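You operate a simulated robot arm through the tools that you are given. There is no shell and no other tool.

Carry out the task below with a simulated robot arm. There is one attempt and no reset: what you move stays moved.

Task
Seal the grey tub in the lid press and put it back.
Fine: with the lid of its colour; push the empty sled back under the press.
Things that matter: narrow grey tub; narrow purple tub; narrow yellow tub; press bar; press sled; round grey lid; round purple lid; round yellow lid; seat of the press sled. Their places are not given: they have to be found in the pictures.

Only the result counts: the job must be done as asked and must still hold three seconds after the hand-in. Knocking over, shifting, dropping, spilling or breaking anything else fails it. Lids that push on must go on centred and level and be pressed home; caps that screw on are set level and turned clockwise until they are tight.

Robot
A 7-joint arm with a two-finger parallel gripper, fixed in place. Base frame: the origin is at the foot of the arm, x ahead of it, y to its left, z up; the work surface is at about z = 680. Units: mm, rad, N and s.
With the tool pointing down near the work surface it reaches from about 100 to 660 mm from the base axis. Its first joint turns from -1.152 to 1.152 rad. Payload 1.57 kg.
The TCP is the grasp point between the finger pads, 30 mm short of the fingertips. In the tool frame z runs along the fingers and y along their closing line. Largest opening 80 mm; finger width 17, thickness 12; the body of the gripper, 40 by 82 mm, starts 80 mm behind the TCP.
Orientation is told as [roll, pitch, yaw] about the base's x, y, z axes, in that order, counted from this pose: with the fingers straight down and closing along the base's y, the tool's x points along the base's -x, its y along +y and its z along -z.

Tools
- The arm moves only by the tool drive_tool. Its argument "moves" is a list of rows, each a list of 2 entries, a list of its own where there are three numbers: the shift along the tool's x, y, z in units of 40 mm (1.0 is 40 mm), then the turn, a rotation vector about the tool's x, y, z in units of 8 degrees (1.0 is 8 degrees). In form: [[[tx, ty, tz], [wx, wy, wz]], ...]. A call has 1 to 20 rows; each row shifts and turns the commanded pose from where the row before left it, along the tool's axes as they then stand. "fingers" is the gripper command, from -1 (shut) to 1 (fully open), values between in proportion, set as the call begins (left out, the last holds). A call with a number of a shift or a turn outside -1 to 1 is refused whole. A row lasts 0.2 s, in which the tool goes at most 50 mm and 0.15 rad; a call with a longer step from one row to the next is refused whole, and so is a gripper value outside its range. Where a pose cannot be reached the arm comes as near as it can. A force on the tool above 90 N (or 10 N above the force at the start of the call, whichever is more), or a blocked arm, ends the call early, and 0.2 s more pass. Each finger travels about 72 mm/s and halts on what it meets, pressing with about 22 N; the grip force reading is that of the motor and also rises with nothing between the fingers. The clock runs only during rows and for 0.2 s after the last one: add rows that do not move to give the fingers time. The reply holds the time, the measured pose of the TCP, the force on the tool along the base axes, the opening and the grip force, in the units named above and with some noise, with the torque about the TCP (base axes, N m) and any sound that the robot's microphone picked up.
- Cameras (640 x 400 px; columns grow to the right, rows downward): "scene" is fixed at [36.9, 420.5, 1428.8]; the picture's right is [-0.92, -0.39, 0.00], its down [-0.23, 0.54, -0.81] and it looks along [0.32, -0.75, -0.58] (base axes); focal length 338 px, centre (320, 200). "wrist" rides on the gripper at [72, -7, -122] in the tool frame; the picture's right is [0.09, 1.00, 0.00], its down [-0.84, 0.08, -0.54] and it looks along [-0.54, 0.05, 0.84] (tool axes); focal length 238 px, centre (320, 200).
- grab_frame(camera): a new picture of that camera. No time passes.
- measure_at(camera, pixels): for up to 12 pixels [column, row] of the newest picture of that camera ("zoom" is the newest enlarged one), the place [x, y, z] in the base frame of the surface seen there, good to about 2 mm, but the place of the scene camera against the robot may be out by one fixed shift of up to 12 mm in any direction. No time passes.
- zoom(camera, box): a new picture of the part [left, top, right, bottom] of that camera's present view, enlarged. No time passes.
- job_done(): hands the job in; it is judged then, once.

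Unless the task says otherwise, let go and move clear before handing in.

The tools are called after ">>>" as a command line: name --argument value ..., lists and objects as JSON in quotes. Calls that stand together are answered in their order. drive_tool: Moves the arm, as the interface text tells. Its arguments: {"type":"object","properties":{"moves":{"type":"array","items":{"type":"array"}},"fingers":{"type":"number"}},"required":["moves"]} The other tools are called the same way: grab_frame (camera) takes a picture; measure_at (camera, pixels) gives the place of the surface under pixels of a picture; zoom (camera, box) takes an enlarged picture of a part of a camera's view; job_done () hands the job in.

At the start:

```text
time: 0.0
position: [411.9, -173.4, 1085.3]
tcp_rot: [0.0, 0.001, 0.001]
wrist_force: [-0.2, 0.1, -0.1]
wrist_torque: [0.0, 0.0, 0.0]
grip_width: 80.2
gripper_force: 0.2
```

scene: 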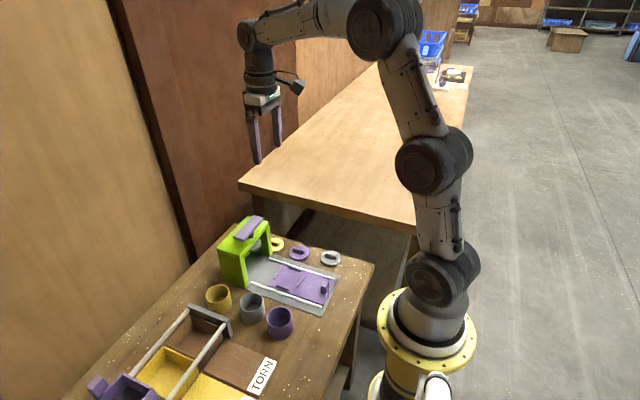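
wrist: 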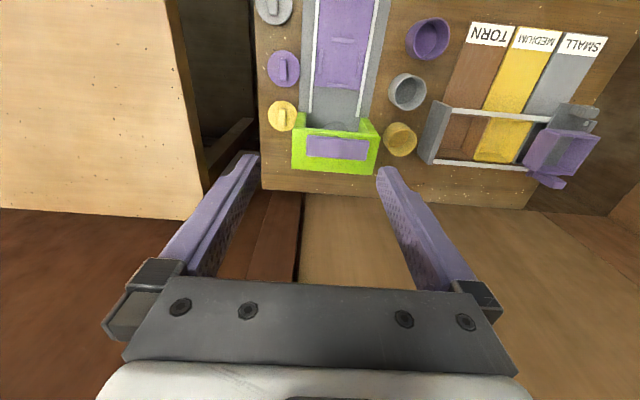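

The scene picture shows the press (green frame near 245,250), the sled (purple, 300,285), three tubs (grey near 252,308) and three lids (grey near 330,258). I'll take enlarged pictures to find them accurately.

>>> zoom --camera "scene" --box '[180, 200, 380, 345]'

>>> zoom --camera "wrist" --box '[240, 0, 480, 190]'

```text
2.76 times, centred on (280, 272) of scene
```

zoom: 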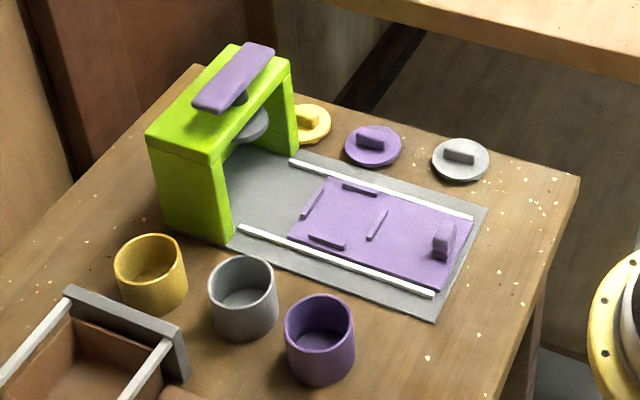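

```text
2.11 times, centred on (360, 95) of wrist
```

zoom: 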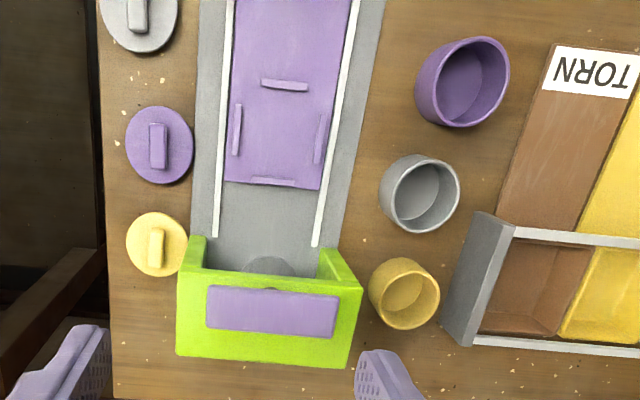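

The wrist zoom shows the grey tub at (420,194), the grey lid at (140,15), the sled's four ridges and the press's purple bar on top. I'll measure these.

>>> measure_at --camera "zoom" --pixels '[[420, 155], [420, 232], [380, 195], [460, 190], [418, 190], [271, 310], [270, 140], [285, 84], [237, 130], [319, 138], [273, 182], [140, 15]]'

>>> measure_at --camera "wrist" --pixels '[[274, 8], [284, 68], [283, 115], [407, 92], [345, 10], [310, 100], [366, 100], [338, 148], [300, 160], [372, 165], [428, 38], [400, 138]]'

>>> grab_frame --camera "scene"

```text
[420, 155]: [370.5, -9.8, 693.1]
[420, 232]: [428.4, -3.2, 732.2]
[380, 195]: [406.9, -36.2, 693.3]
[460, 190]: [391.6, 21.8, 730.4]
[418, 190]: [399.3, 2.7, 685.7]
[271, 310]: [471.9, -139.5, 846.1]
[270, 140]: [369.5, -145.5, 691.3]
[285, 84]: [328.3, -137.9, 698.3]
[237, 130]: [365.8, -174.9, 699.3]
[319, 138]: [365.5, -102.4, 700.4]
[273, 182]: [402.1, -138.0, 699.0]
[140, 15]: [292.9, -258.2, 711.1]
```

```text
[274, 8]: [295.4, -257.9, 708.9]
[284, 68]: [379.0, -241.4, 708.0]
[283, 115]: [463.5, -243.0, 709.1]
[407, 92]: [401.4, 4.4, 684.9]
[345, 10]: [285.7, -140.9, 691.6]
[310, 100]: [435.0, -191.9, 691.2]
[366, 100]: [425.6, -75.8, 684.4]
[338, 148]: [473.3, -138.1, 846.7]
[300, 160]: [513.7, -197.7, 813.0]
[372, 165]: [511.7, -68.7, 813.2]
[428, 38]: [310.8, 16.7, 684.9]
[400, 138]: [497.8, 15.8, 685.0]
```

```text
taken
```

scene: 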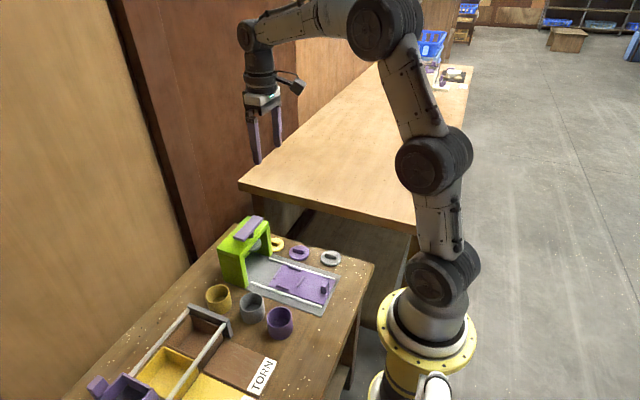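

The grey tub is near (400,-3), the seat near (365,-138), the grey lid near (294,-258) and the press bar near (472,-139, z 846). I'll go down to a closer viewpoint above the grey tub.

>>> drive_tool --moves '[[[0.1, 0.6, 0.8], [0, 0, 0]], [[0.1, 0.8, 0.8], [0, 0, 0]], [[0.1, 0.8, 0.8], [0, 0, 0]], [[0.1, 0.8, 0.8], [0, 0, 0]], [[0, 0.8, 0.8], [0, 0, 0]], [[0, 0.46, 0.9], [0, 0, 0]], [[0, 0, 0], [0, 0, 0]]]' --fingers 1

```text
time: 1.6
position: [398.5, -3.7, 889.8]
tcp_rot: [0.0, 0.001, -0.001]
wrist_force: [0.5, 0.5, 0.4]
wrist_torque: [0.01, 0.01, 0.0]
grip_width: 80.1
gripper_force: 0.0
```

The arm is now at (398.5, -3.7, 890), above the grey tub. I'll take a wrist picture for an accurate fix.

>>> grab_frame --camera "wrist"

>>> grab_frame --camera "scene"

```text
taken
```

wrist: 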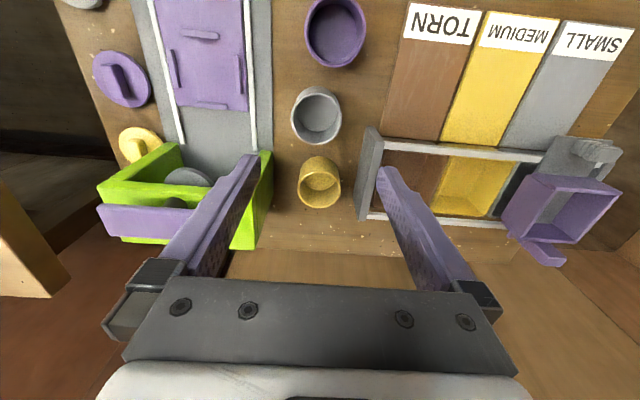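

```text
taken
```

scene: 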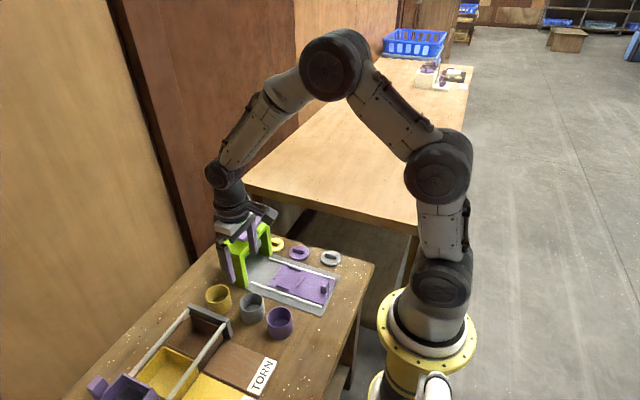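

The grey tub is at wrist (318,114) with clear space around it. I'll zoom in to measure its rim, and zoom on the seat too.

>>> zoom --camera "wrist" --box '[270, 75, 370, 150]'

```text
5.33 times, centred on (320, 112) of wrist
```

zoom: 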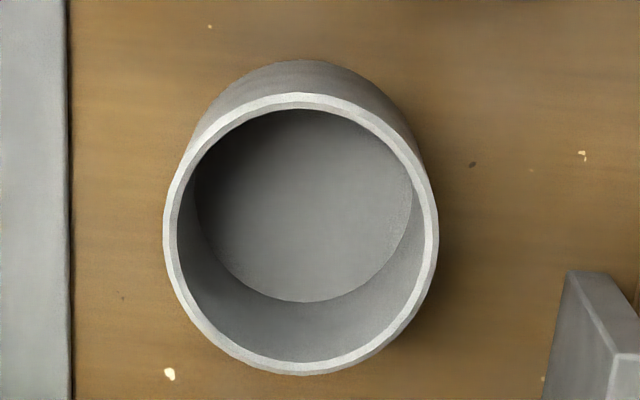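

>>> measure_at --camera "zoom" --pixels '[[172, 232], [431, 232], [302, 99], [302, 368], [303, 200], [300, 62], [575, 290], [500, 230], [120, 230], [210, 145], [392, 325], [210, 327]]'

```text
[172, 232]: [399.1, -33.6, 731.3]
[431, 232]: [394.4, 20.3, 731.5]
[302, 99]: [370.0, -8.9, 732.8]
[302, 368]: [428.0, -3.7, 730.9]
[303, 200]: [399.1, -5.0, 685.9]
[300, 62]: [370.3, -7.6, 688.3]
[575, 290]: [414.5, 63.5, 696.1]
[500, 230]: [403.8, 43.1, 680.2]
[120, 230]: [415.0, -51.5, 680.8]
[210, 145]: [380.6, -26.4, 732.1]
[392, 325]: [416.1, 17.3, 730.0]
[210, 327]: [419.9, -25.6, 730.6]
```

The grey tub's rim spans x 370–428 and y -34–21, so its centre is about (399,-6) with the rim at z 731.5 and a diameter near 57. Next I'll look at the seat from above before touching anything.

>>> drive_tool --moves '[[[0.4, -1, 0], [0, 0, 0]], [[0.4, -1, 0], [0, 0, 0]], [[0.2, -1, 0], [0, 0, 0]], [[0, -0.3, 0], [0, 0, 0]], [[0, 0, 0], [0, 0, 0]]]' --fingers 1

>>> grab_frame --camera "wrist"

```text
time: 2.8
position: [359.6, -134.8, 890.2]
tcp_rot: [0.002, 0.001, 0.001]
wrist_force: [-0.3, 0.3, -0.7]
wrist_torque: [-0.03, 0.03, 0.0]
grip_width: 80.3
gripper_force: 0.0
```

```text
taken
```

wrist: 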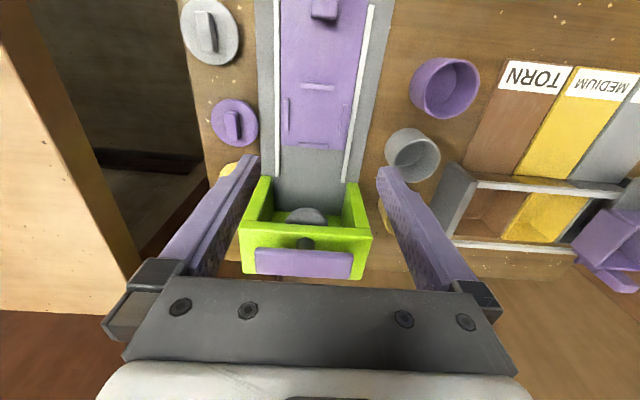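

The sled with its four ridges (287..350, 85..145) and its knob (325,8) show clearly, as does the grey lid at (210,30). I'll zoom in to measure them.

>>> zoom --camera "wrist" --box '[256, 0, 400, 160]'

```text
2.50 times, centred on (328, 80) of wrist
```

zoom: 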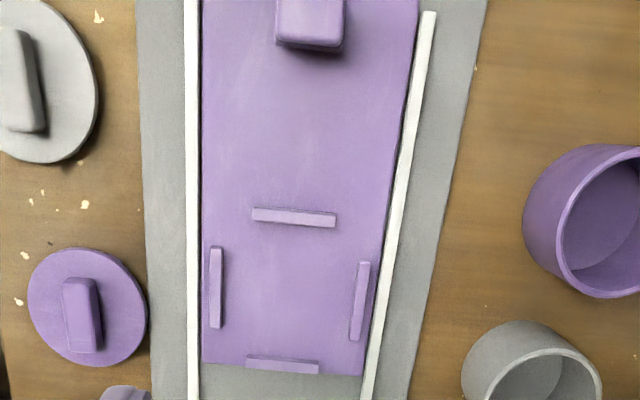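

>>> measure_at --camera "zoom" --pixels '[[294, 214], [294, 222], [222, 285], [216, 285], [360, 300], [352, 300], [284, 360], [255, 213], [334, 219], [310, 44], [310, 20], [285, 290]]'

>>> measure_at --camera "wrist" --pixels '[[210, 30], [205, 14], [184, 35], [238, 35], [212, 65], [214, 50], [325, 4], [305, 215], [304, 260], [305, 235], [284, 140], [347, 150]]'

```text
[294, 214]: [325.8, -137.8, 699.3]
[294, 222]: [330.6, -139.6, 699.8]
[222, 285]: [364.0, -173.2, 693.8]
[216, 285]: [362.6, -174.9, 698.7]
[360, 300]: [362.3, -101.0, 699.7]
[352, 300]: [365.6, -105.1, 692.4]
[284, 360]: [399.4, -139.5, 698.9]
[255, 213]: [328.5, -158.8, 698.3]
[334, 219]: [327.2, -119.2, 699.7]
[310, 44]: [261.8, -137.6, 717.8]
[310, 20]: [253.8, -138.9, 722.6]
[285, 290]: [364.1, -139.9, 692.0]
```

```text
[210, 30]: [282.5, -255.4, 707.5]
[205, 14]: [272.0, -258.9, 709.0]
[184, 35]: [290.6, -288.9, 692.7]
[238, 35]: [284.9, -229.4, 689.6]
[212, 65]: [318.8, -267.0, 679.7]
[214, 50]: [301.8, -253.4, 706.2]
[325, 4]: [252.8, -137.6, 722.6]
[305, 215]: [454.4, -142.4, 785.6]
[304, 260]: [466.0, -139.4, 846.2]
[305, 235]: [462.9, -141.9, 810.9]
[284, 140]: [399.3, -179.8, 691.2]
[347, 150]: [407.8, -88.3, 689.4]
```

The seat is centred at about (364,-138.3) with ridge tops at z 699, and the sled knob is at (254,-138). Next I'll go back over the grey tub and start down with the fingers open.

>>> drive_tool --moves '[[[-0.35, 1, 0], [0, 0, 0]], [[-0.35, 1, 0], [0, 0, 0]], [[-0.29, 1, 0], [0, 0, 0]], [[0, 0.22, 0.5], [0, 0, 0]], [[0, 0, 1], [0, 0, 0]], [[0, 0, 0.75], [0, 0, 0]], [[0, 0, 0], [0, 0, 0]]]' --fingers 1

>>> grab_frame --camera "wrist"

```text
time: 4.4
position: [395.3, -5.0, 796.3]
tcp_rot: [0.001, 0.0, -0.001]
wrist_force: [0.4, 0.5, 1.3]
wrist_torque: [0.0, 0.0, 0.0]
grip_width: 79.8
gripper_force: 0.0
```

```text
taken
```

wrist: 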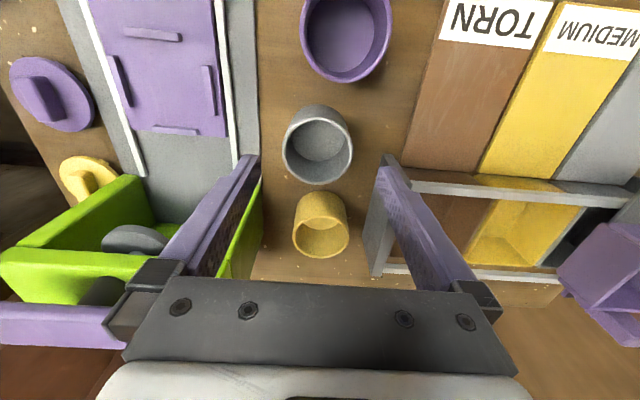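

At z 796 the grey tub shows at (318,145) between the fingers. I'll measure its rim once more from this close view.

>>> zoom --camera "wrist" --box '[270, 95, 370, 195]'

```text
4.00 times, centred on (320, 145) of wrist
```

zoom: 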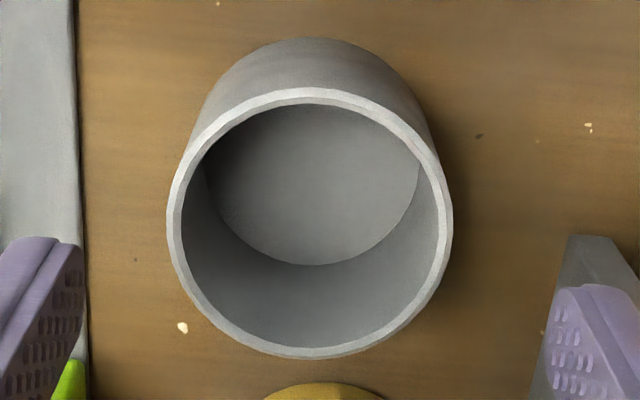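

>>> measure_at --camera "zoom" --pixels '[[174, 220], [445, 220], [312, 95], [312, 352], [215, 125], [400, 125], [215, 318], [405, 318], [310, 190]]'

```text
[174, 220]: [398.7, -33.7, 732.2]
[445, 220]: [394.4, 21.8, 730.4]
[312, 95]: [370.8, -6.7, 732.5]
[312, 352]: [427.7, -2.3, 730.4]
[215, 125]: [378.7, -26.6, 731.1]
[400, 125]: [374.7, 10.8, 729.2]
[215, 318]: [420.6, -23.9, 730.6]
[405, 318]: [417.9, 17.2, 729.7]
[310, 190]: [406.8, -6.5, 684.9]
```

The tub's centre is confirmed at about (398.6,-5.8). I'll go down to TCP z ≈ 725, then close the fingers on it.

>>> drive_tool --moves '[[[-0.085, -0.02, 0.5], [0, 0, 0]], [[0, 0, 0.6], [0, 0, 0]], [[0, 0, 0.5], [0, 0, 0]], [[0, 0, 0.18], [0, 0, 0]], [[0, 0, 0], [0, 0, 0]]]' --fingers 1

```text
time: 5.6
position: [398.1, -6.5, 726.6]
tcp_rot: [0.001, -0.002, 0.0]
wrist_force: [0.2, -0.3, -0.2]
wrist_torque: [-0.02, -0.02, 0.0]
grip_width: 80.2
gripper_force: 0.0
```

The TCP is at (398.1,-6.5,726.6) with no contact force. Now I'll close the fingers onto the tub.

>>> drive_tool --moves '[[[0, 0, 0], [0, 0, 0]], [[0, 0, 0], [0, 0, 0]], [[0, 0, 0], [0, 0, 0]], [[0, 0, 0], [0, 0, 0]]]' --fingers 0.2

>>> grab_frame --camera "wrist"

```text
time: 6.6
position: [399.1, -6.2, 727.3]
tcp_rot: [0.0, -0.001, 0.0]
wrist_force: [0.9, -0.5, 0.3]
wrist_torque: [-0.03, 0.0, -0.02]
grip_width: 58.6
gripper_force: 21.9
```

```text
taken
```

wrist: 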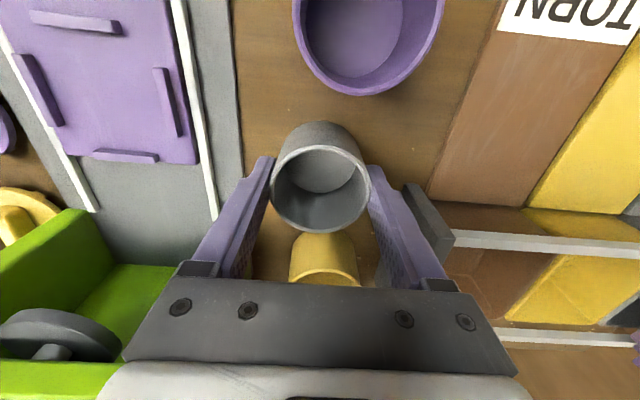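

The tub is held (opening 58.6, grip 21.9 N). I'll lift it and carry it over the seat at (364,-138).

>>> drive_tool --moves '[[[0, 0, -0.4], [0, 0, 0]], [[0, 0, -0.7], [0, 0, 0]], [[0, 0, -0.7], [0, 0, 0]], [[0.2, -0.7, 0], [0, 0, 0]], [[0.22, -0.9, 0], [0, 0, 0]], [[0.22, -0.9, 0], [0, 0, 0]], [[0.225, -0.8, 0], [0, 0, 0]], [[0, 0, 0], [0, 0, 0]], [[0, 0, 0], [0, 0, 0]]]' --fingers 0.1

>>> grab_frame --camera "wrist"

>>> zoom --camera "scene" --box '[180, 200, 380, 345]'

```text
time: 8.6
position: [366.3, -140.1, 799.9]
tcp_rot: [0.0, -0.002, 0.001]
wrist_force: [-0.8, 0.3, -1.3]
wrist_torque: [0.0, 0.02, 0.01]
grip_width: 44.1
gripper_force: 0.1
```

```text
taken
```

wrist: 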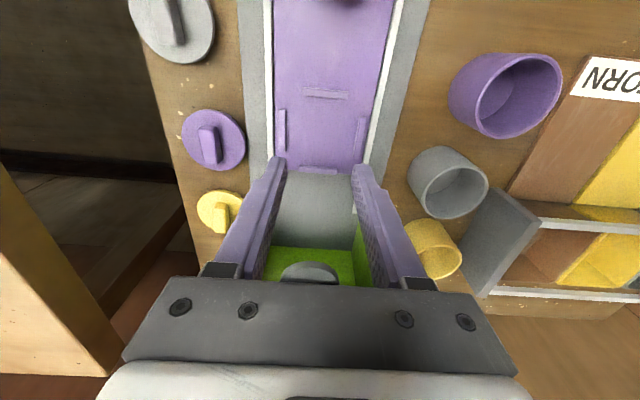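

```text
2.76 times, centred on (280, 272) of scene
```

zoom: 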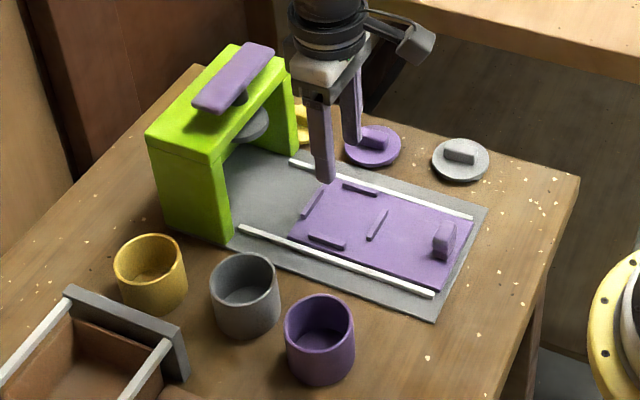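

The opening has dropped to 44.1 and the wrist picture shows the grey tub still standing near its place (447,185), so it slipped out of the grip. I'll measure where it stands now.

>>> zoom --camera "wrist" --box '[397, 135, 497, 230]'

```text
4.21 times, centred on (447, 182) of wrist
```

zoom: 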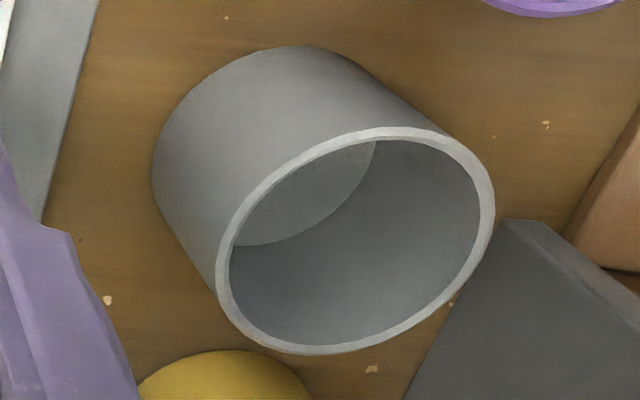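

>>> measure_at --camera "zoom" --pixels '[[222, 270], [487, 210], [390, 132], [320, 349], [460, 150], [250, 325], [270, 190], [430, 310]]'

```text
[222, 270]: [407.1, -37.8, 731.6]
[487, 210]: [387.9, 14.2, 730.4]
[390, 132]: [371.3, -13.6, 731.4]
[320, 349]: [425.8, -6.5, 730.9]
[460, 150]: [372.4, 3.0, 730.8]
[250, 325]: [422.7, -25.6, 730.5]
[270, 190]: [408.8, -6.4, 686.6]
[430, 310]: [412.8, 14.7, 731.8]
```

The tub is still upright, now centred at about (398,-11), a 5 mm shift from its original (398.6,-6). I'll open the fingers and go back above it to take a deeper, firmer grip.

>>> drive_tool --moves '[[[-0.2, 0.8, 0], [0, 0, 0]], [[-0.2, 0.9, 0], [0, 0, 0]], [[-0.2, 0.9, 0], [0, 0, 0]], [[-0.2, 0.6, 0], [0, 0, 0]], [[0, 0, 0], [0, 0, 0]], [[0, 0, 0], [0, 0, 0]]]' --fingers 1

>>> grab_frame --camera "wrist"

>>> zoom --camera "wrist" --box '[260, 90, 380, 190]'

```text
time: 10.0
position: [398.4, -13.3, 802.5]
tcp_rot: [-0.002, 0.0, 0.0]
wrist_force: [0.5, -0.8, -0.2]
wrist_torque: [0.0, -0.01, -0.03]
grip_width: 80.0
gripper_force: 0.0
```

```text
taken
```

wrist: 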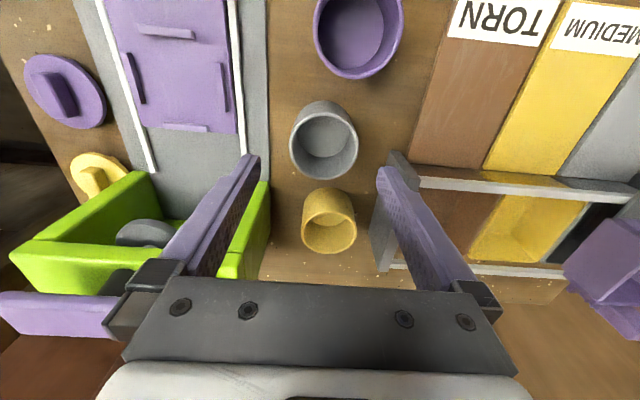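

```text
4.00 times, centred on (320, 140) of wrist
```

zoom: 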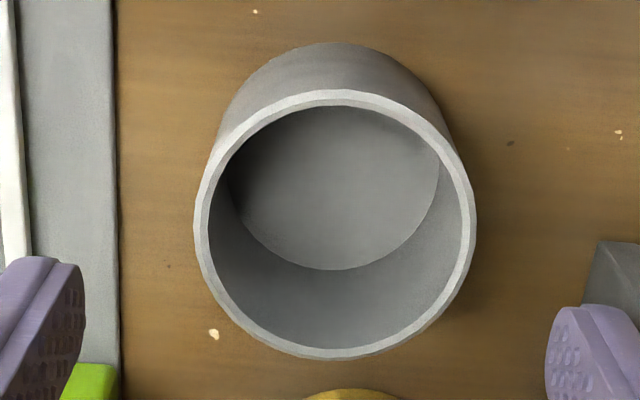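

>>> measure_at --camera "zoom" --pixels '[[200, 220], [470, 220], [340, 95], [340, 353], [240, 128], [435, 128], [240, 325], [430, 325], [60, 300], [580, 340]]'

```text
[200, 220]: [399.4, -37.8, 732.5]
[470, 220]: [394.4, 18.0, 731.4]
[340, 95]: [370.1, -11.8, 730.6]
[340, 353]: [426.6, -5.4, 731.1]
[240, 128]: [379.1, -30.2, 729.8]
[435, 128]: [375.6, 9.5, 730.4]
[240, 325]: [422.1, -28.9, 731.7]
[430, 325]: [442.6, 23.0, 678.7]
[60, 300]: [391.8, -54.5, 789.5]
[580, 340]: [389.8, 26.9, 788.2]
```

The close-up gives the tub's centre as about (398.5,-10). I'll go down to TCP z ≈ 721, close fully (-1), and wait for the grip to settle.

>>> drive_tool --moves '[[[-0.02, 0.05, 0.5], [0, 0, 0]], [[0, 0, 0.6], [0, 0, 0]], [[0, 0, 0.5], [0, 0, 0]], [[0, 0, 0.38], [0, 0, 0]], [[0, 0, 0], [0, 0, 0]], [[0, 0, 0], [0, 0, 0]]]' --fingers 1

>>> drive_tool --moves '[[[0, 0, 0], [0, 0, 0]], [[0, 0, 0], [0, 0, 0]], [[0, 0, 0], [0, 0, 0]], [[0, 0, 0], [0, 0, 0]], [[0, 0, 0], [0, 0, 0]], [[0, 0, 0], [0, 0, 0]]]' --fingers -1

>>> grab_frame --camera "wrist"

```text
time: 11.4
position: [398.9, -8.4, 721.4]
tcp_rot: [-0.001, -0.001, 0.0]
wrist_force: [0.7, -0.6, -0.7]
wrist_torque: [0.02, 0.01, -0.04]
grip_width: 80.1
gripper_force: 0.1
```

```text
time: 12.8
position: [398.6, -8.9, 721.1]
tcp_rot: [-0.001, 0.0, 0.0]
wrist_force: [0.9, -0.2, 0.6]
wrist_torque: [0.01, 0.01, 0.0]
grip_width: 58.0
gripper_force: 21.9
```

```text
taken
```

wrist: 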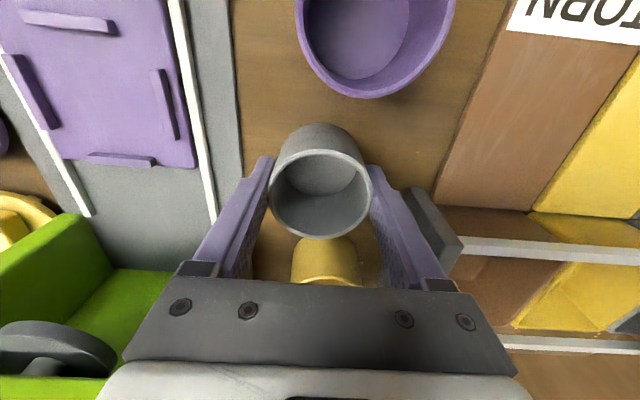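

The grip reads 58.0 mm and 21.9 N. I'll lift slowly by about 12 mm and check that the tub comes along.

>>> drive_tool --moves '[[[0, 0, -0.05], [0, 0, 0]], [[0, 0, -0.05], [0, 0, 0]], [[0, 0, -0.1], [0, 0, 0]], [[0, 0, -0.1], [0, 0, 0]], [[0, 0, 0], [0, 0, 0]]]' --fingers -1

>>> grab_frame --camera "wrist"

>>> zoom --camera "scene" --box '[180, 200, 380, 345]'

```text
time: 14.0
position: [397.4, -8.8, 732.0]
tcp_rot: [0.0, 0.002, 0.0]
wrist_force: [-0.1, 1.0, -0.1]
wrist_torque: [0.01, -0.02, 0.03]
grip_width: 58.1
gripper_force: 21.8
```

```text
taken
```

wrist: 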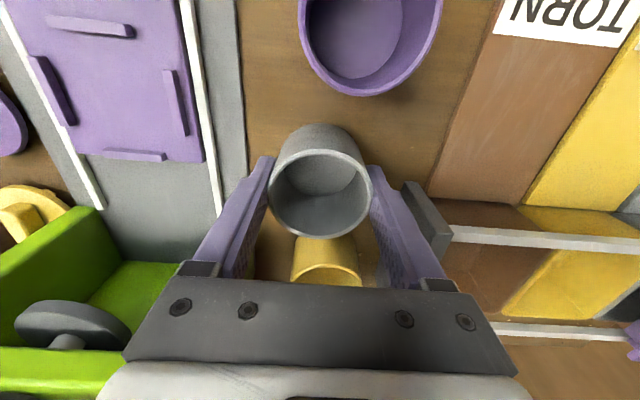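

```text
2.76 times, centred on (280, 272) of scene
```

zoom: 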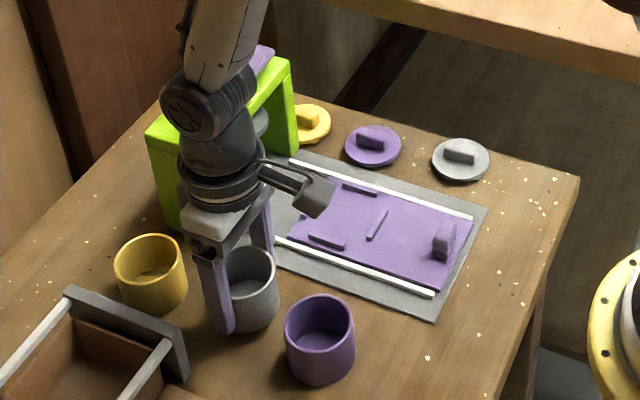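

The tub came up with the gripper: it is unchanged in the wrist view at (320,185) and the opening is 58.1. I'll raise it further and carry it gently toward the seat.

>>> drive_tool --moves '[[[0, 0, -0.2], [0, 0, 0]], [[0, 0, -0.3], [0, 0, 0]], [[0, 0, -0.4], [0, 0, 0]], [[0, 0, -0.3], [0, 0, 0]], [[0, 0, -0.1], [0, 0, 0]], [[0.05, -0.15, 0], [0, 0, 0]], [[0.1, -0.3, 0], [0, 0, 0]], [[0.1, -0.4, 0], [0, 0, 0]], [[0.1, -0.5, 0], [0, 0, 0]], [[0.1, -0.5, 0], [0, 0, 0]], [[0.1, -0.5, 0], [0, 0, 0]], [[0.1, -0.4, 0], [0, 0, 0]], [[0.1, -0.3, 0], [0, 0, 0]], [[0.08, -0.18, 0], [0, 0, 0]], [[0, 0, 0], [0, 0, 0]], [[0, 0, 0], [0, 0, 0]]]' --fingers -1

>>> grab_frame --camera "wrist"

>>> zoom --camera "scene" --box '[180, 200, 380, 345]'

```text
time: 17.4
position: [364.3, -138.4, 784.7]
tcp_rot: [0.0, 0.0, 0.001]
wrist_force: [0.5, 0.6, -0.9]
wrist_torque: [0.0, 0.02, -0.01]
grip_width: 57.9
gripper_force: 21.8
```

```text
taken
```

wrist: 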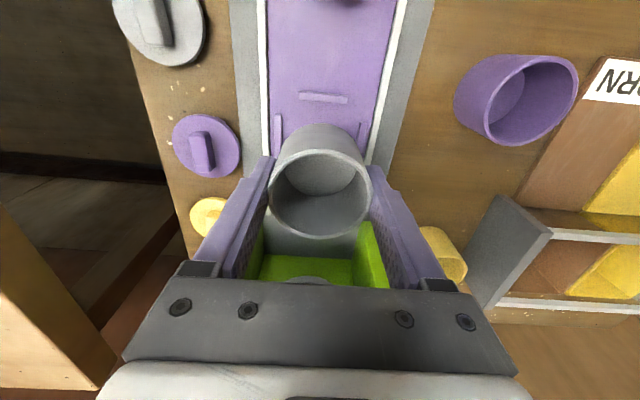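

```text
2.76 times, centred on (280, 272) of scene
```

zoom: 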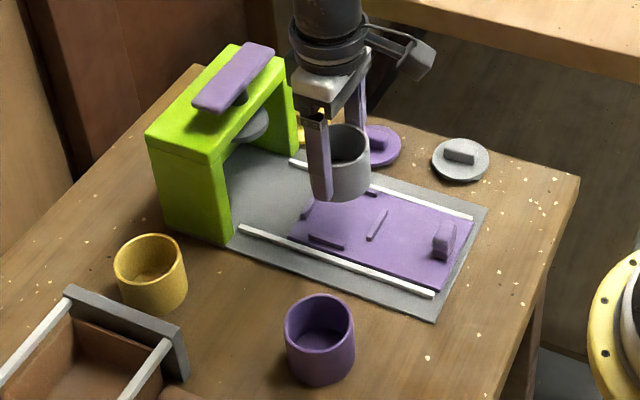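

The tub is held above the seat with the TCP at (364.3,-138.4,784.7). I'll measure the rim and the seat ridges to check alignment before lowering.

>>> zoom --camera "wrist" --box '[250, 80, 390, 250]'

```text
2.35 times, centred on (320, 165) of wrist
```

zoom: 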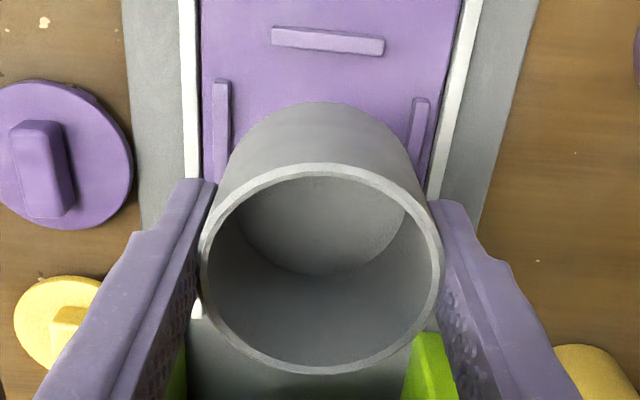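

>>> measure_at --camera "zoom" --pixels '[[205, 265], [436, 265], [322, 169], [322, 369], [330, 37], [221, 100], [420, 115], [240, 185], [405, 185], [230, 335], [415, 335], [217, 85]]'

```text
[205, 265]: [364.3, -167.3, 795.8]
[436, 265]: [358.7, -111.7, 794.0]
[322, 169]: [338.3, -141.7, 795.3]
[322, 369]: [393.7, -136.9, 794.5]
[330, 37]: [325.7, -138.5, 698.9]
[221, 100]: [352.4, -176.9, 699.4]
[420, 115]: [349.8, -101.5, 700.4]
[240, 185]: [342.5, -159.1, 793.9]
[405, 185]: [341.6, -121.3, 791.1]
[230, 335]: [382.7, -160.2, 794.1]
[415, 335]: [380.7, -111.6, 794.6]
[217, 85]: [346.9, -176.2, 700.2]
```

The tub's rim centre is at about (365.5,-139) and the seat at about (364,-138.7), so they line up within 2 mm. I'll lower the tub slowly to just above the sled surface.

>>> drive_tool --moves '[[[0.03, 0, 0.2], [0, 0, 0]], [[0, 0, 0.3], [0, 0, 0]], [[0, 0, 0.3], [0, 0, 0]], [[0, 0, 0.2], [0, 0, 0]], [[0, 0, 0.1], [0, 0, 0]], [[0, 0, 0.08], [0, 0, 0]], [[0, 0, 0], [0, 0, 0]], [[0, 0, 0], [0, 0, 0]]]' --fingers -1

>>> grab_frame --camera "wrist"

>>> zoom --camera "scene" --box '[230, 220, 350, 320]'

```text
time: 19.2
position: [364.5, -137.4, 738.2]
tcp_rot: [0.0, -0.001, 0.001]
wrist_force: [0.7, 1.1, -0.2]
wrist_torque: [0.02, 0.03, 0.0]
grip_width: 57.6
gripper_force: 21.9
```

```text
taken
```

wrist: 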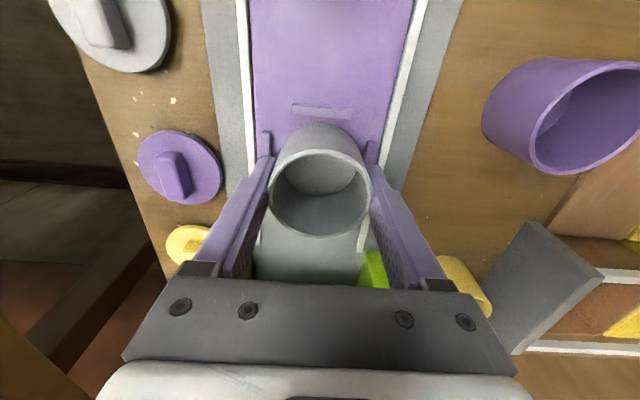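

```text
4.00 times, centred on (290, 270) of scene
```

zoom: 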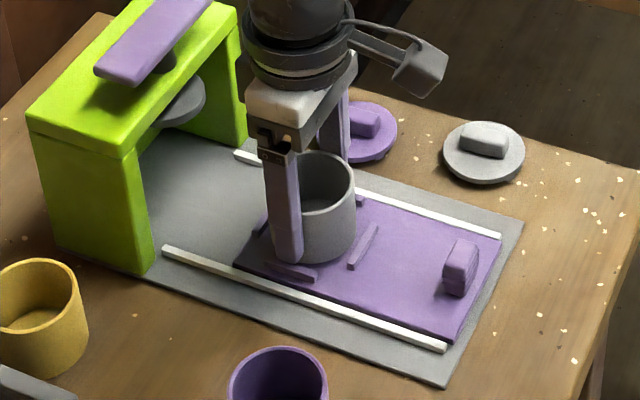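

The tub hangs about 5 mm above the sled, inside the ridges. I'll lower the last few millimetres in small steps while watching the force.

>>> drive_tool --moves '[[[0, 0, 0.05], [0, 0, 0]], [[0, 0, 0.05], [0, 0, 0]], [[0, 0, 0.02], [0, 0, 0]], [[0, 0, 0], [0, 0, 0]], [[0, 0, 0], [0, 0, 0]]]' --fingers -1

```text
time: 20.4
position: [364.2, -138.2, 733.9]
tcp_rot: [0.0, -0.001, -0.001]
wrist_force: [-0.1, -1.6, 2.1]
wrist_torque: [-0.02, 0.04, 0.02]
grip_width: 57.7
gripper_force: 22.2
```

The upward force is 2.1 N, so contact may be starting. I'll go one more small step to confirm.

>>> drive_tool --moves '[[[0, 0, 0.025], [0, 0, 0]], [[0, 0, 0], [0, 0, 0]], [[0, 0, 0], [0, 0, 0]]]' --fingers -1

```text
time: 21.2
position: [364.4, -139.3, 731.8]
tcp_rot: [0.0, -0.002, 0.0]
wrist_force: [0.6, 0.3, 6.4]
wrist_torque: [0.08, -0.03, 0.08]
grip_width: 57.6
gripper_force: 21.9
```

The force has risen to 6.4 N, so the tub is resting on the seat. I'll open the fingers just a little to let go.

>>> drive_tool --moves '[[[0, 0, 0], [0, 0, 0]], [[0, 0, 0], [0, 0, 0]], [[0, 0, 0], [0, 0, 0]], [[0, 0, 0], [0, 0, 0]]]' --fingers 0.65

>>> grab_frame --camera "wrist"

```text
time: 22.2
position: [363.4, -138.5, 732.8]
tcp_rot: [0.001, 0.0, 0.0]
wrist_force: [-0.2, -0.2, 0.0]
wrist_torque: [-0.04, 0.03, 0.0]
grip_width: 65.7
gripper_force: 0.0
```

```text
taken
```

wrist: 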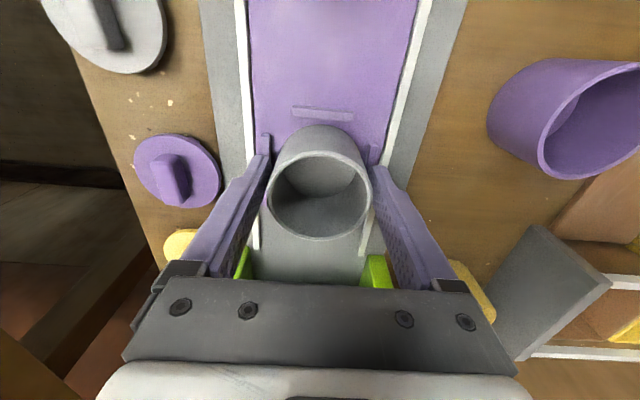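

The tub is released (opening 65.7) and standing on the seat. I'll go straight up and check its position.

>>> drive_tool --moves '[[[0, 0, -0.2], [0, 0, 0]], [[0, 0, -0.4], [0, 0, 0]], [[0, 0, -0.6], [0, 0, 0]], [[0, 0, -0.8], [0, 0, 0]], [[0, 0, 0], [0, 0, 0]], [[0, 0, 0], [0, 0, 0]]]' --fingers 0.7

>>> zoom --camera "wrist" --box '[240, 80, 400, 210]'

```text
time: 23.6
position: [362.6, -138.3, 811.8]
tcp_rot: [-0.002, -0.002, 0.0]
wrist_force: [0.1, 0.1, -1.1]
wrist_torque: [0.02, 0.03, 0.0]
grip_width: 68.1
gripper_force: 0.2
```

```text
3.08 times, centred on (320, 145) of wrist
```

zoom: 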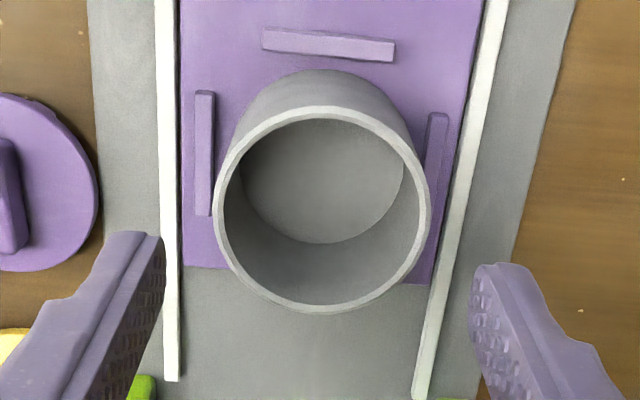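

>>> measure_at --camera "zoom" --pixels '[[220, 205], [424, 205], [322, 112], [322, 306], [325, 42], [204, 140], [437, 150], [250, 137], [396, 137], [250, 283], [395, 283], [168, 200]]'

```text
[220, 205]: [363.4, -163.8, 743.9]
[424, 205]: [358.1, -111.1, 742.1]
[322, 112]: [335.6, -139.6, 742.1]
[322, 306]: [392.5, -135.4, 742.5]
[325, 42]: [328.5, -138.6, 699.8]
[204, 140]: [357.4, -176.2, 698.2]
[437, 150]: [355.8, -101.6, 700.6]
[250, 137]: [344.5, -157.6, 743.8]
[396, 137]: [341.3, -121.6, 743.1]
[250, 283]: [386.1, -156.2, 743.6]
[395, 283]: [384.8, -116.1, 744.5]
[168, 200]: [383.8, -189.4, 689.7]
```

The tub is centred on the seat at about (364,-137.5). I'll move over the grey lid near (288,-258) for a close look.

>>> drive_tool --moves '[[[0.3, -0.6, 0], [0, 0, 0]], [[0.4, -0.65, 0], [0, 0, 0]], [[0.4, -0.65, 0], [0, 0, 0]], [[0.4, -0.6, 0], [0, 0, 0]], [[0.35, -0.5, 0], [0, 0, 0]], [[0, 0, 0], [0, 0, 0]], [[0, 0, 0], [0, 0, 0]]]' --fingers 0.2

>>> grab_frame --camera "wrist"

>>> zoom --camera "wrist" --box '[250, 80, 390, 200]'

```text
time: 25.2
position: [289.4, -259.9, 811.5]
tcp_rot: [0.0, 0.0, 0.003]
wrist_force: [0.2, -0.3, 0.2]
wrist_torque: [-0.02, -0.01, -0.01]
grip_width: 47.7
gripper_force: 0.0
```

```text
taken
```

wrist: 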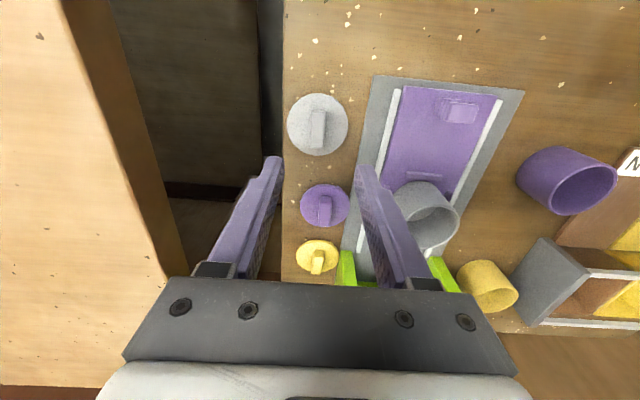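

```text
3.33 times, centred on (320, 140) of wrist
```

zoom: 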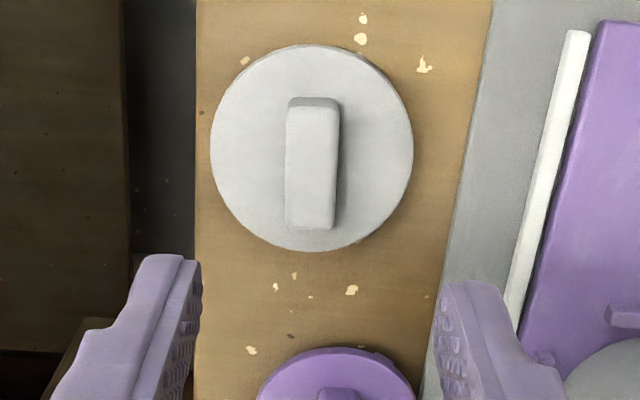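

>>> measure_at --camera "zoom" --pixels '[[215, 150], [408, 150], [311, 50], [311, 246], [288, 165], [337, 165], [315, 112], [310, 220], [312, 165], [240, 85], [385, 215], [384, 85]]'

```text
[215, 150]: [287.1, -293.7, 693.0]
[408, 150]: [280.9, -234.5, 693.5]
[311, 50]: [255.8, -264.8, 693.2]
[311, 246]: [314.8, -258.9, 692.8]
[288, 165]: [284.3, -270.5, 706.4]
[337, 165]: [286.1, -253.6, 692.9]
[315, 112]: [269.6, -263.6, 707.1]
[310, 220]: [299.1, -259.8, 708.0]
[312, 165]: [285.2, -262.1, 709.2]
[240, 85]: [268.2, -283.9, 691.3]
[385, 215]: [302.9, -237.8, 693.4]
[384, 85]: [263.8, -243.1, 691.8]
```

The grey lid is centred at about (285.3,-263.3), with its flange top at z 693 and its handle top at z 709, the handle lying along x. I'll go down with the fingers either side of the handle, tips just above the flange.

>>> drive_tool --moves '[[[0.1, -0.075, 0.3], [0, 0, 0]], [[0, 0, 0.5], [0, 0, 0]], [[0, 0, 0.5], [0, 0, 0]], [[0, 0, 0.4], [0, 0, 0]], [[0, 0, 0.2], [0, 0, 0]], [[0, 0, 0.1], [0, 0, 0]], [[0, 0, 0], [0, 0, 0]], [[0, 0, 0], [0, 0, 0]]]' --fingers 0.0

>>> grab_frame --camera "wrist"

>>> zoom --camera "wrist" --box '[240, 110, 400, 230]'

```text
time: 27.0
position: [285.7, -260.7, 731.7]
tcp_rot: [0.0, -0.001, -0.001]
wrist_force: [-0.4, 0.6, -0.7]
wrist_torque: [-0.01, -0.02, 0.02]
grip_width: 39.9
gripper_force: 0.0
```

```text
taken
```

wrist: 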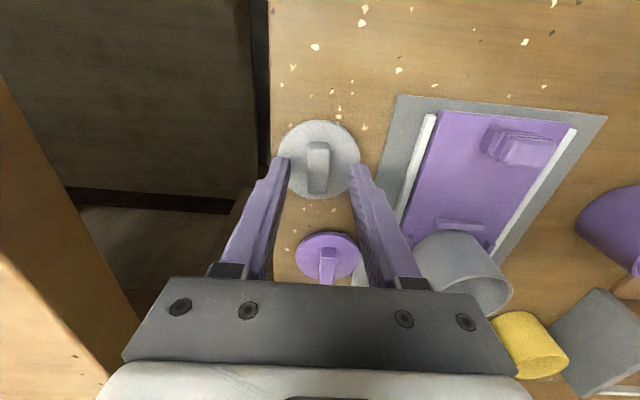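

```text
3.33 times, centred on (320, 170) of wrist
```

zoom: 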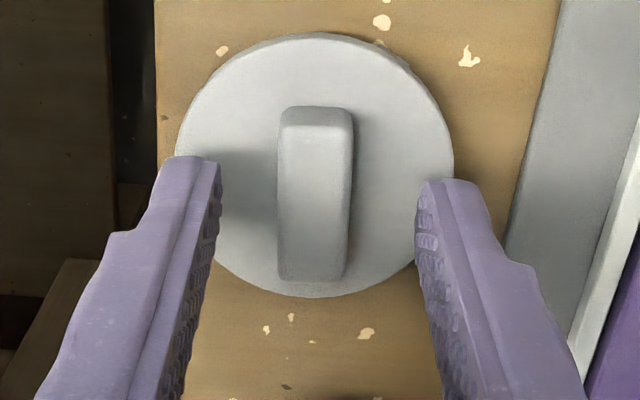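

The handle sits centrally between the fingers at (315,190) of the zoom. I'll measure the lid again from this close range to centre along x.

>>> measure_at --camera "zoom" --pixels '[[316, 40], [316, 292], [185, 130], [445, 140], [316, 115], [312, 270], [315, 190], [283, 190], [347, 190], [230, 65], [400, 260], [240, 270]]'

```text
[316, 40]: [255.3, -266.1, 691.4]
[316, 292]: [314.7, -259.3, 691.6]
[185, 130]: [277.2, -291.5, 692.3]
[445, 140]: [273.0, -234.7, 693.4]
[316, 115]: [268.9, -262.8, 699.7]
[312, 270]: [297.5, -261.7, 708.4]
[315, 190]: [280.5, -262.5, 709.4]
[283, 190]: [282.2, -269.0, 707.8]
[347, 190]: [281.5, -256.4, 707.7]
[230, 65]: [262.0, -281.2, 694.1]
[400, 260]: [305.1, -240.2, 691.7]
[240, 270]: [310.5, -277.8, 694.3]
```

The lid and handle centre is confirmed at (285,-262.8). I'll lower about 5.5 mm, shift 2 mm in -y, then close on the handle.

>>> drive_tool --moves '[[[0.01, -0.05, 0.08], [0, 0, 0]], [[0, 0, 0.06], [0, 0, 0]], [[0, 0, 0], [0, 0, 0]]]' --fingers 0.0

>>> drive_tool --moves '[[[0, 0, 0], [0, 0, 0]], [[0, 0, 0], [0, 0, 0]], [[0, 0, 0], [0, 0, 0]], [[0, 0, 0], [0, 0, 0]], [[0, 0, 0], [0, 0, 0]]]' --fingers -1

>>> zoom --camera "wrist" --box '[240, 110, 400, 230]'

```text
time: 27.8
position: [284.4, -263.9, 725.8]
tcp_rot: [0.0, 0.0, 0.0]
wrist_force: [0.2, -0.4, 0.0]
wrist_torque: [0.0, -0.01, 0.0]
grip_width: 39.8
gripper_force: 0.0
```

```text
time: 29.0
position: [284.7, -264.2, 725.5]
tcp_rot: [0.0, -0.001, 0.0]
wrist_force: [-0.5, 0.0, 0.0]
wrist_torque: [0.02, 0.01, 0.0]
grip_width: 13.2
gripper_force: 22.0
```

```text
3.33 times, centred on (320, 170) of wrist
```

zoom: 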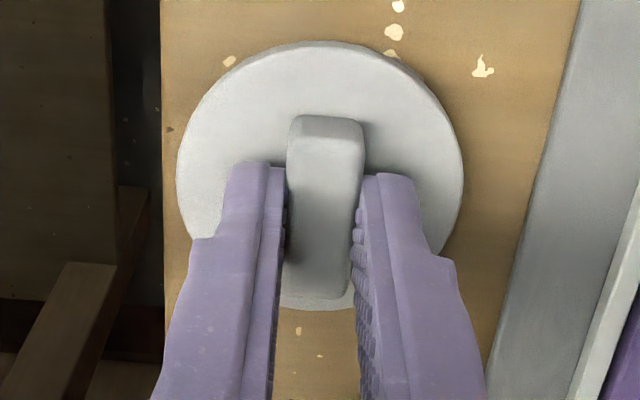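

The handle is gripped at 13.2 mm and 22 N. I'll lift gently and check that the lid comes up level.

>>> drive_tool --moves '[[[0, 0, -0.05], [0, 0, 0]], [[0, 0, -0.1], [0, 0, 0]], [[0, 0, -0.2], [0, 0, 0]], [[0, 0, -0.2], [0, 0, 0]], [[0, 0, -0.1], [0, 0, 0]], [[0, 0, 0], [0, 0, 0]], [[0, 0, 0], [0, 0, 0]]]' --fingers -1

>>> zoom --camera "wrist" --box '[240, 110, 400, 230]'

>>> zoom --camera "scene" --box '[250, 200, 390, 310]'

```text
time: 30.6
position: [286.0, -263.2, 751.6]
tcp_rot: [0.0, 0.0, -0.002]
wrist_force: [0.7, 0.3, 0.2]
wrist_torque: [0.03, -0.02, -0.03]
grip_width: 13.7
gripper_force: 21.7
```

```text
3.33 times, centred on (320, 170) of wrist
```

zoom: 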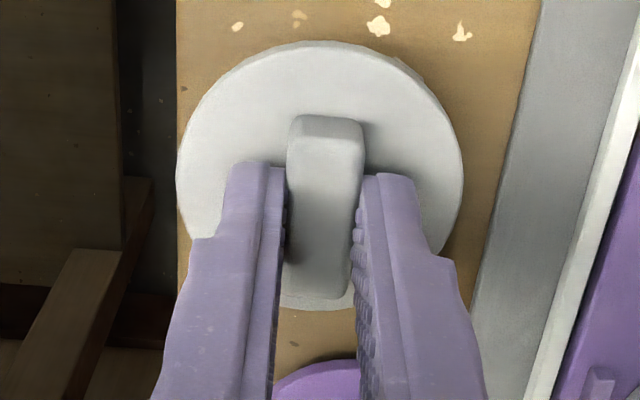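

```text
3.64 times, centred on (320, 255) of scene
```

zoom: 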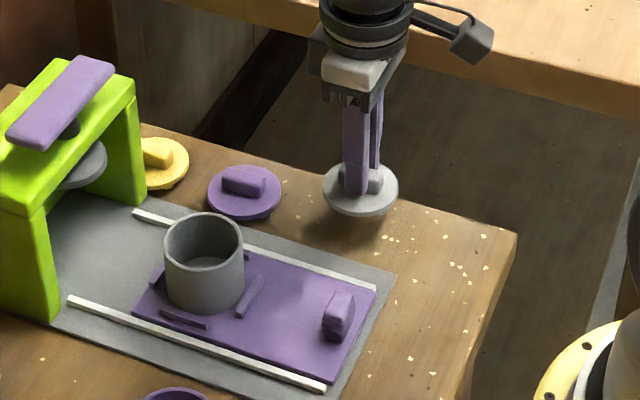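

The lid is lifted and looks level. I'll measure its flange against the TCP to fix the offset and check the level.

>>> zoom --camera "wrist" --box '[240, 110, 400, 230]'

>>> measure_at --camera "zoom" --pixels '[[320, 48], [320, 302], [185, 150], [455, 165], [225, 75], [420, 85], [200, 220], [448, 230], [324, 200], [324, 280], [320, 145]]'

```text
3.33 times, centred on (320, 170) of wrist
```

zoom: 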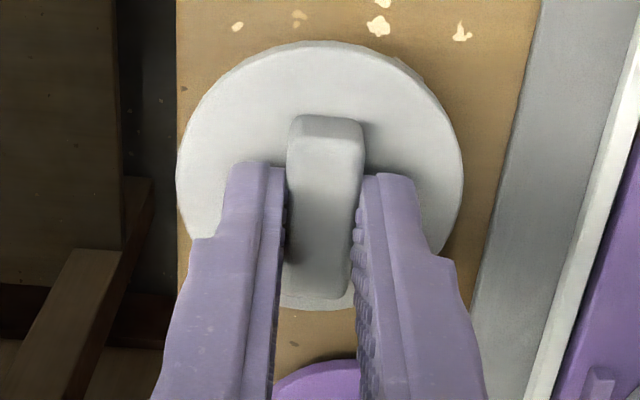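

```text
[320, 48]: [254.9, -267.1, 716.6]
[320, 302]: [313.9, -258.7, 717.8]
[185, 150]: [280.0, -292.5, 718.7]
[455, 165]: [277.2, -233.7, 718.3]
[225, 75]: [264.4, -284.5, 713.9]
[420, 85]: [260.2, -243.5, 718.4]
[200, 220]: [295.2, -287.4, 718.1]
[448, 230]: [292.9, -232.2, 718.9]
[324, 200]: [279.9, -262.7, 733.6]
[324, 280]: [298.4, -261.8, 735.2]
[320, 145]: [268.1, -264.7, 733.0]
```

The lid is level (flange 717–719) and centred on the TCP within a millimetre. I'll raise it and carry it over the tub.

>>> drive_tool --moves '[[[0, 0, -0.3], [0, 0, 0]], [[0, 0, -0.5], [0, 0, 0]], [[0, 0, -0.5], [0, 0, 0]], [[0, 0, -0.3], [0, 0, 0]], [[-0.1, 0.15, 0], [0, 0, 0]], [[-0.25, 0.4, 0], [0, 0, 0]], [[-0.35, 0.55, 0], [0, 0, 0]], [[-0.35, 0.55, 0], [0, 0, 0]], [[-0.35, 0.55, 0], [0, 0, 0]], [[-0.3, 0.5, 0], [0, 0, 0]], [[-0.2, 0.3, 0], [0, 0, 0]], [[-0.085, 0.125, 0], [0, 0, 0]], [[0, 0, 0], [0, 0, 0]], [[0, 0, 0], [0, 0, 0]]]' --fingers -1

>>> grab_frame --camera "wrist"

>>> zoom --camera "scene" --box '[230, 200, 350, 300]'

```text
time: 33.6
position: [364.2, -137.3, 816.2]
tcp_rot: [0.001, 0.001, 0.0]
wrist_force: [-0.1, 0.1, 0.2]
wrist_torque: [0.04, 0.02, 0.03]
grip_width: 13.5
gripper_force: 21.7
```

```text
taken
```

wrist: 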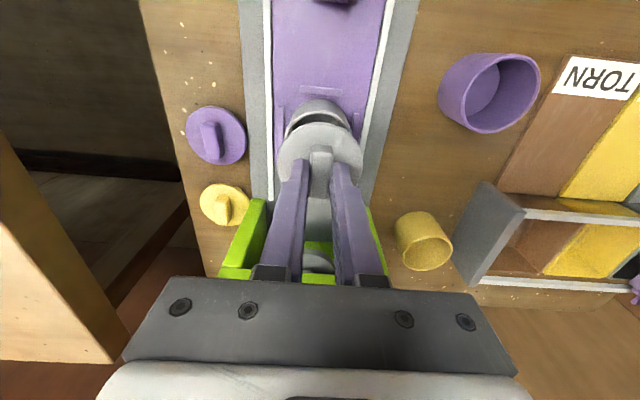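

```text
4.00 times, centred on (290, 250) of scene
```

zoom: 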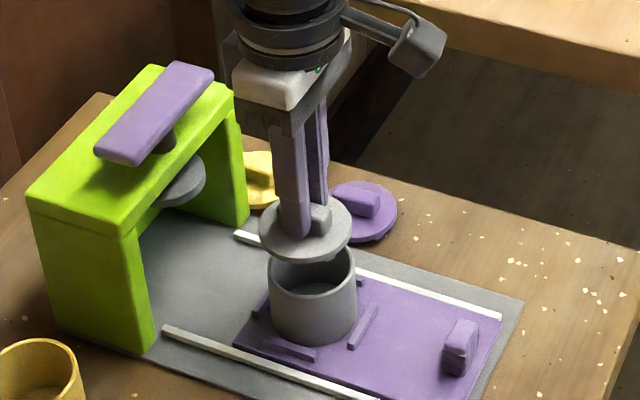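

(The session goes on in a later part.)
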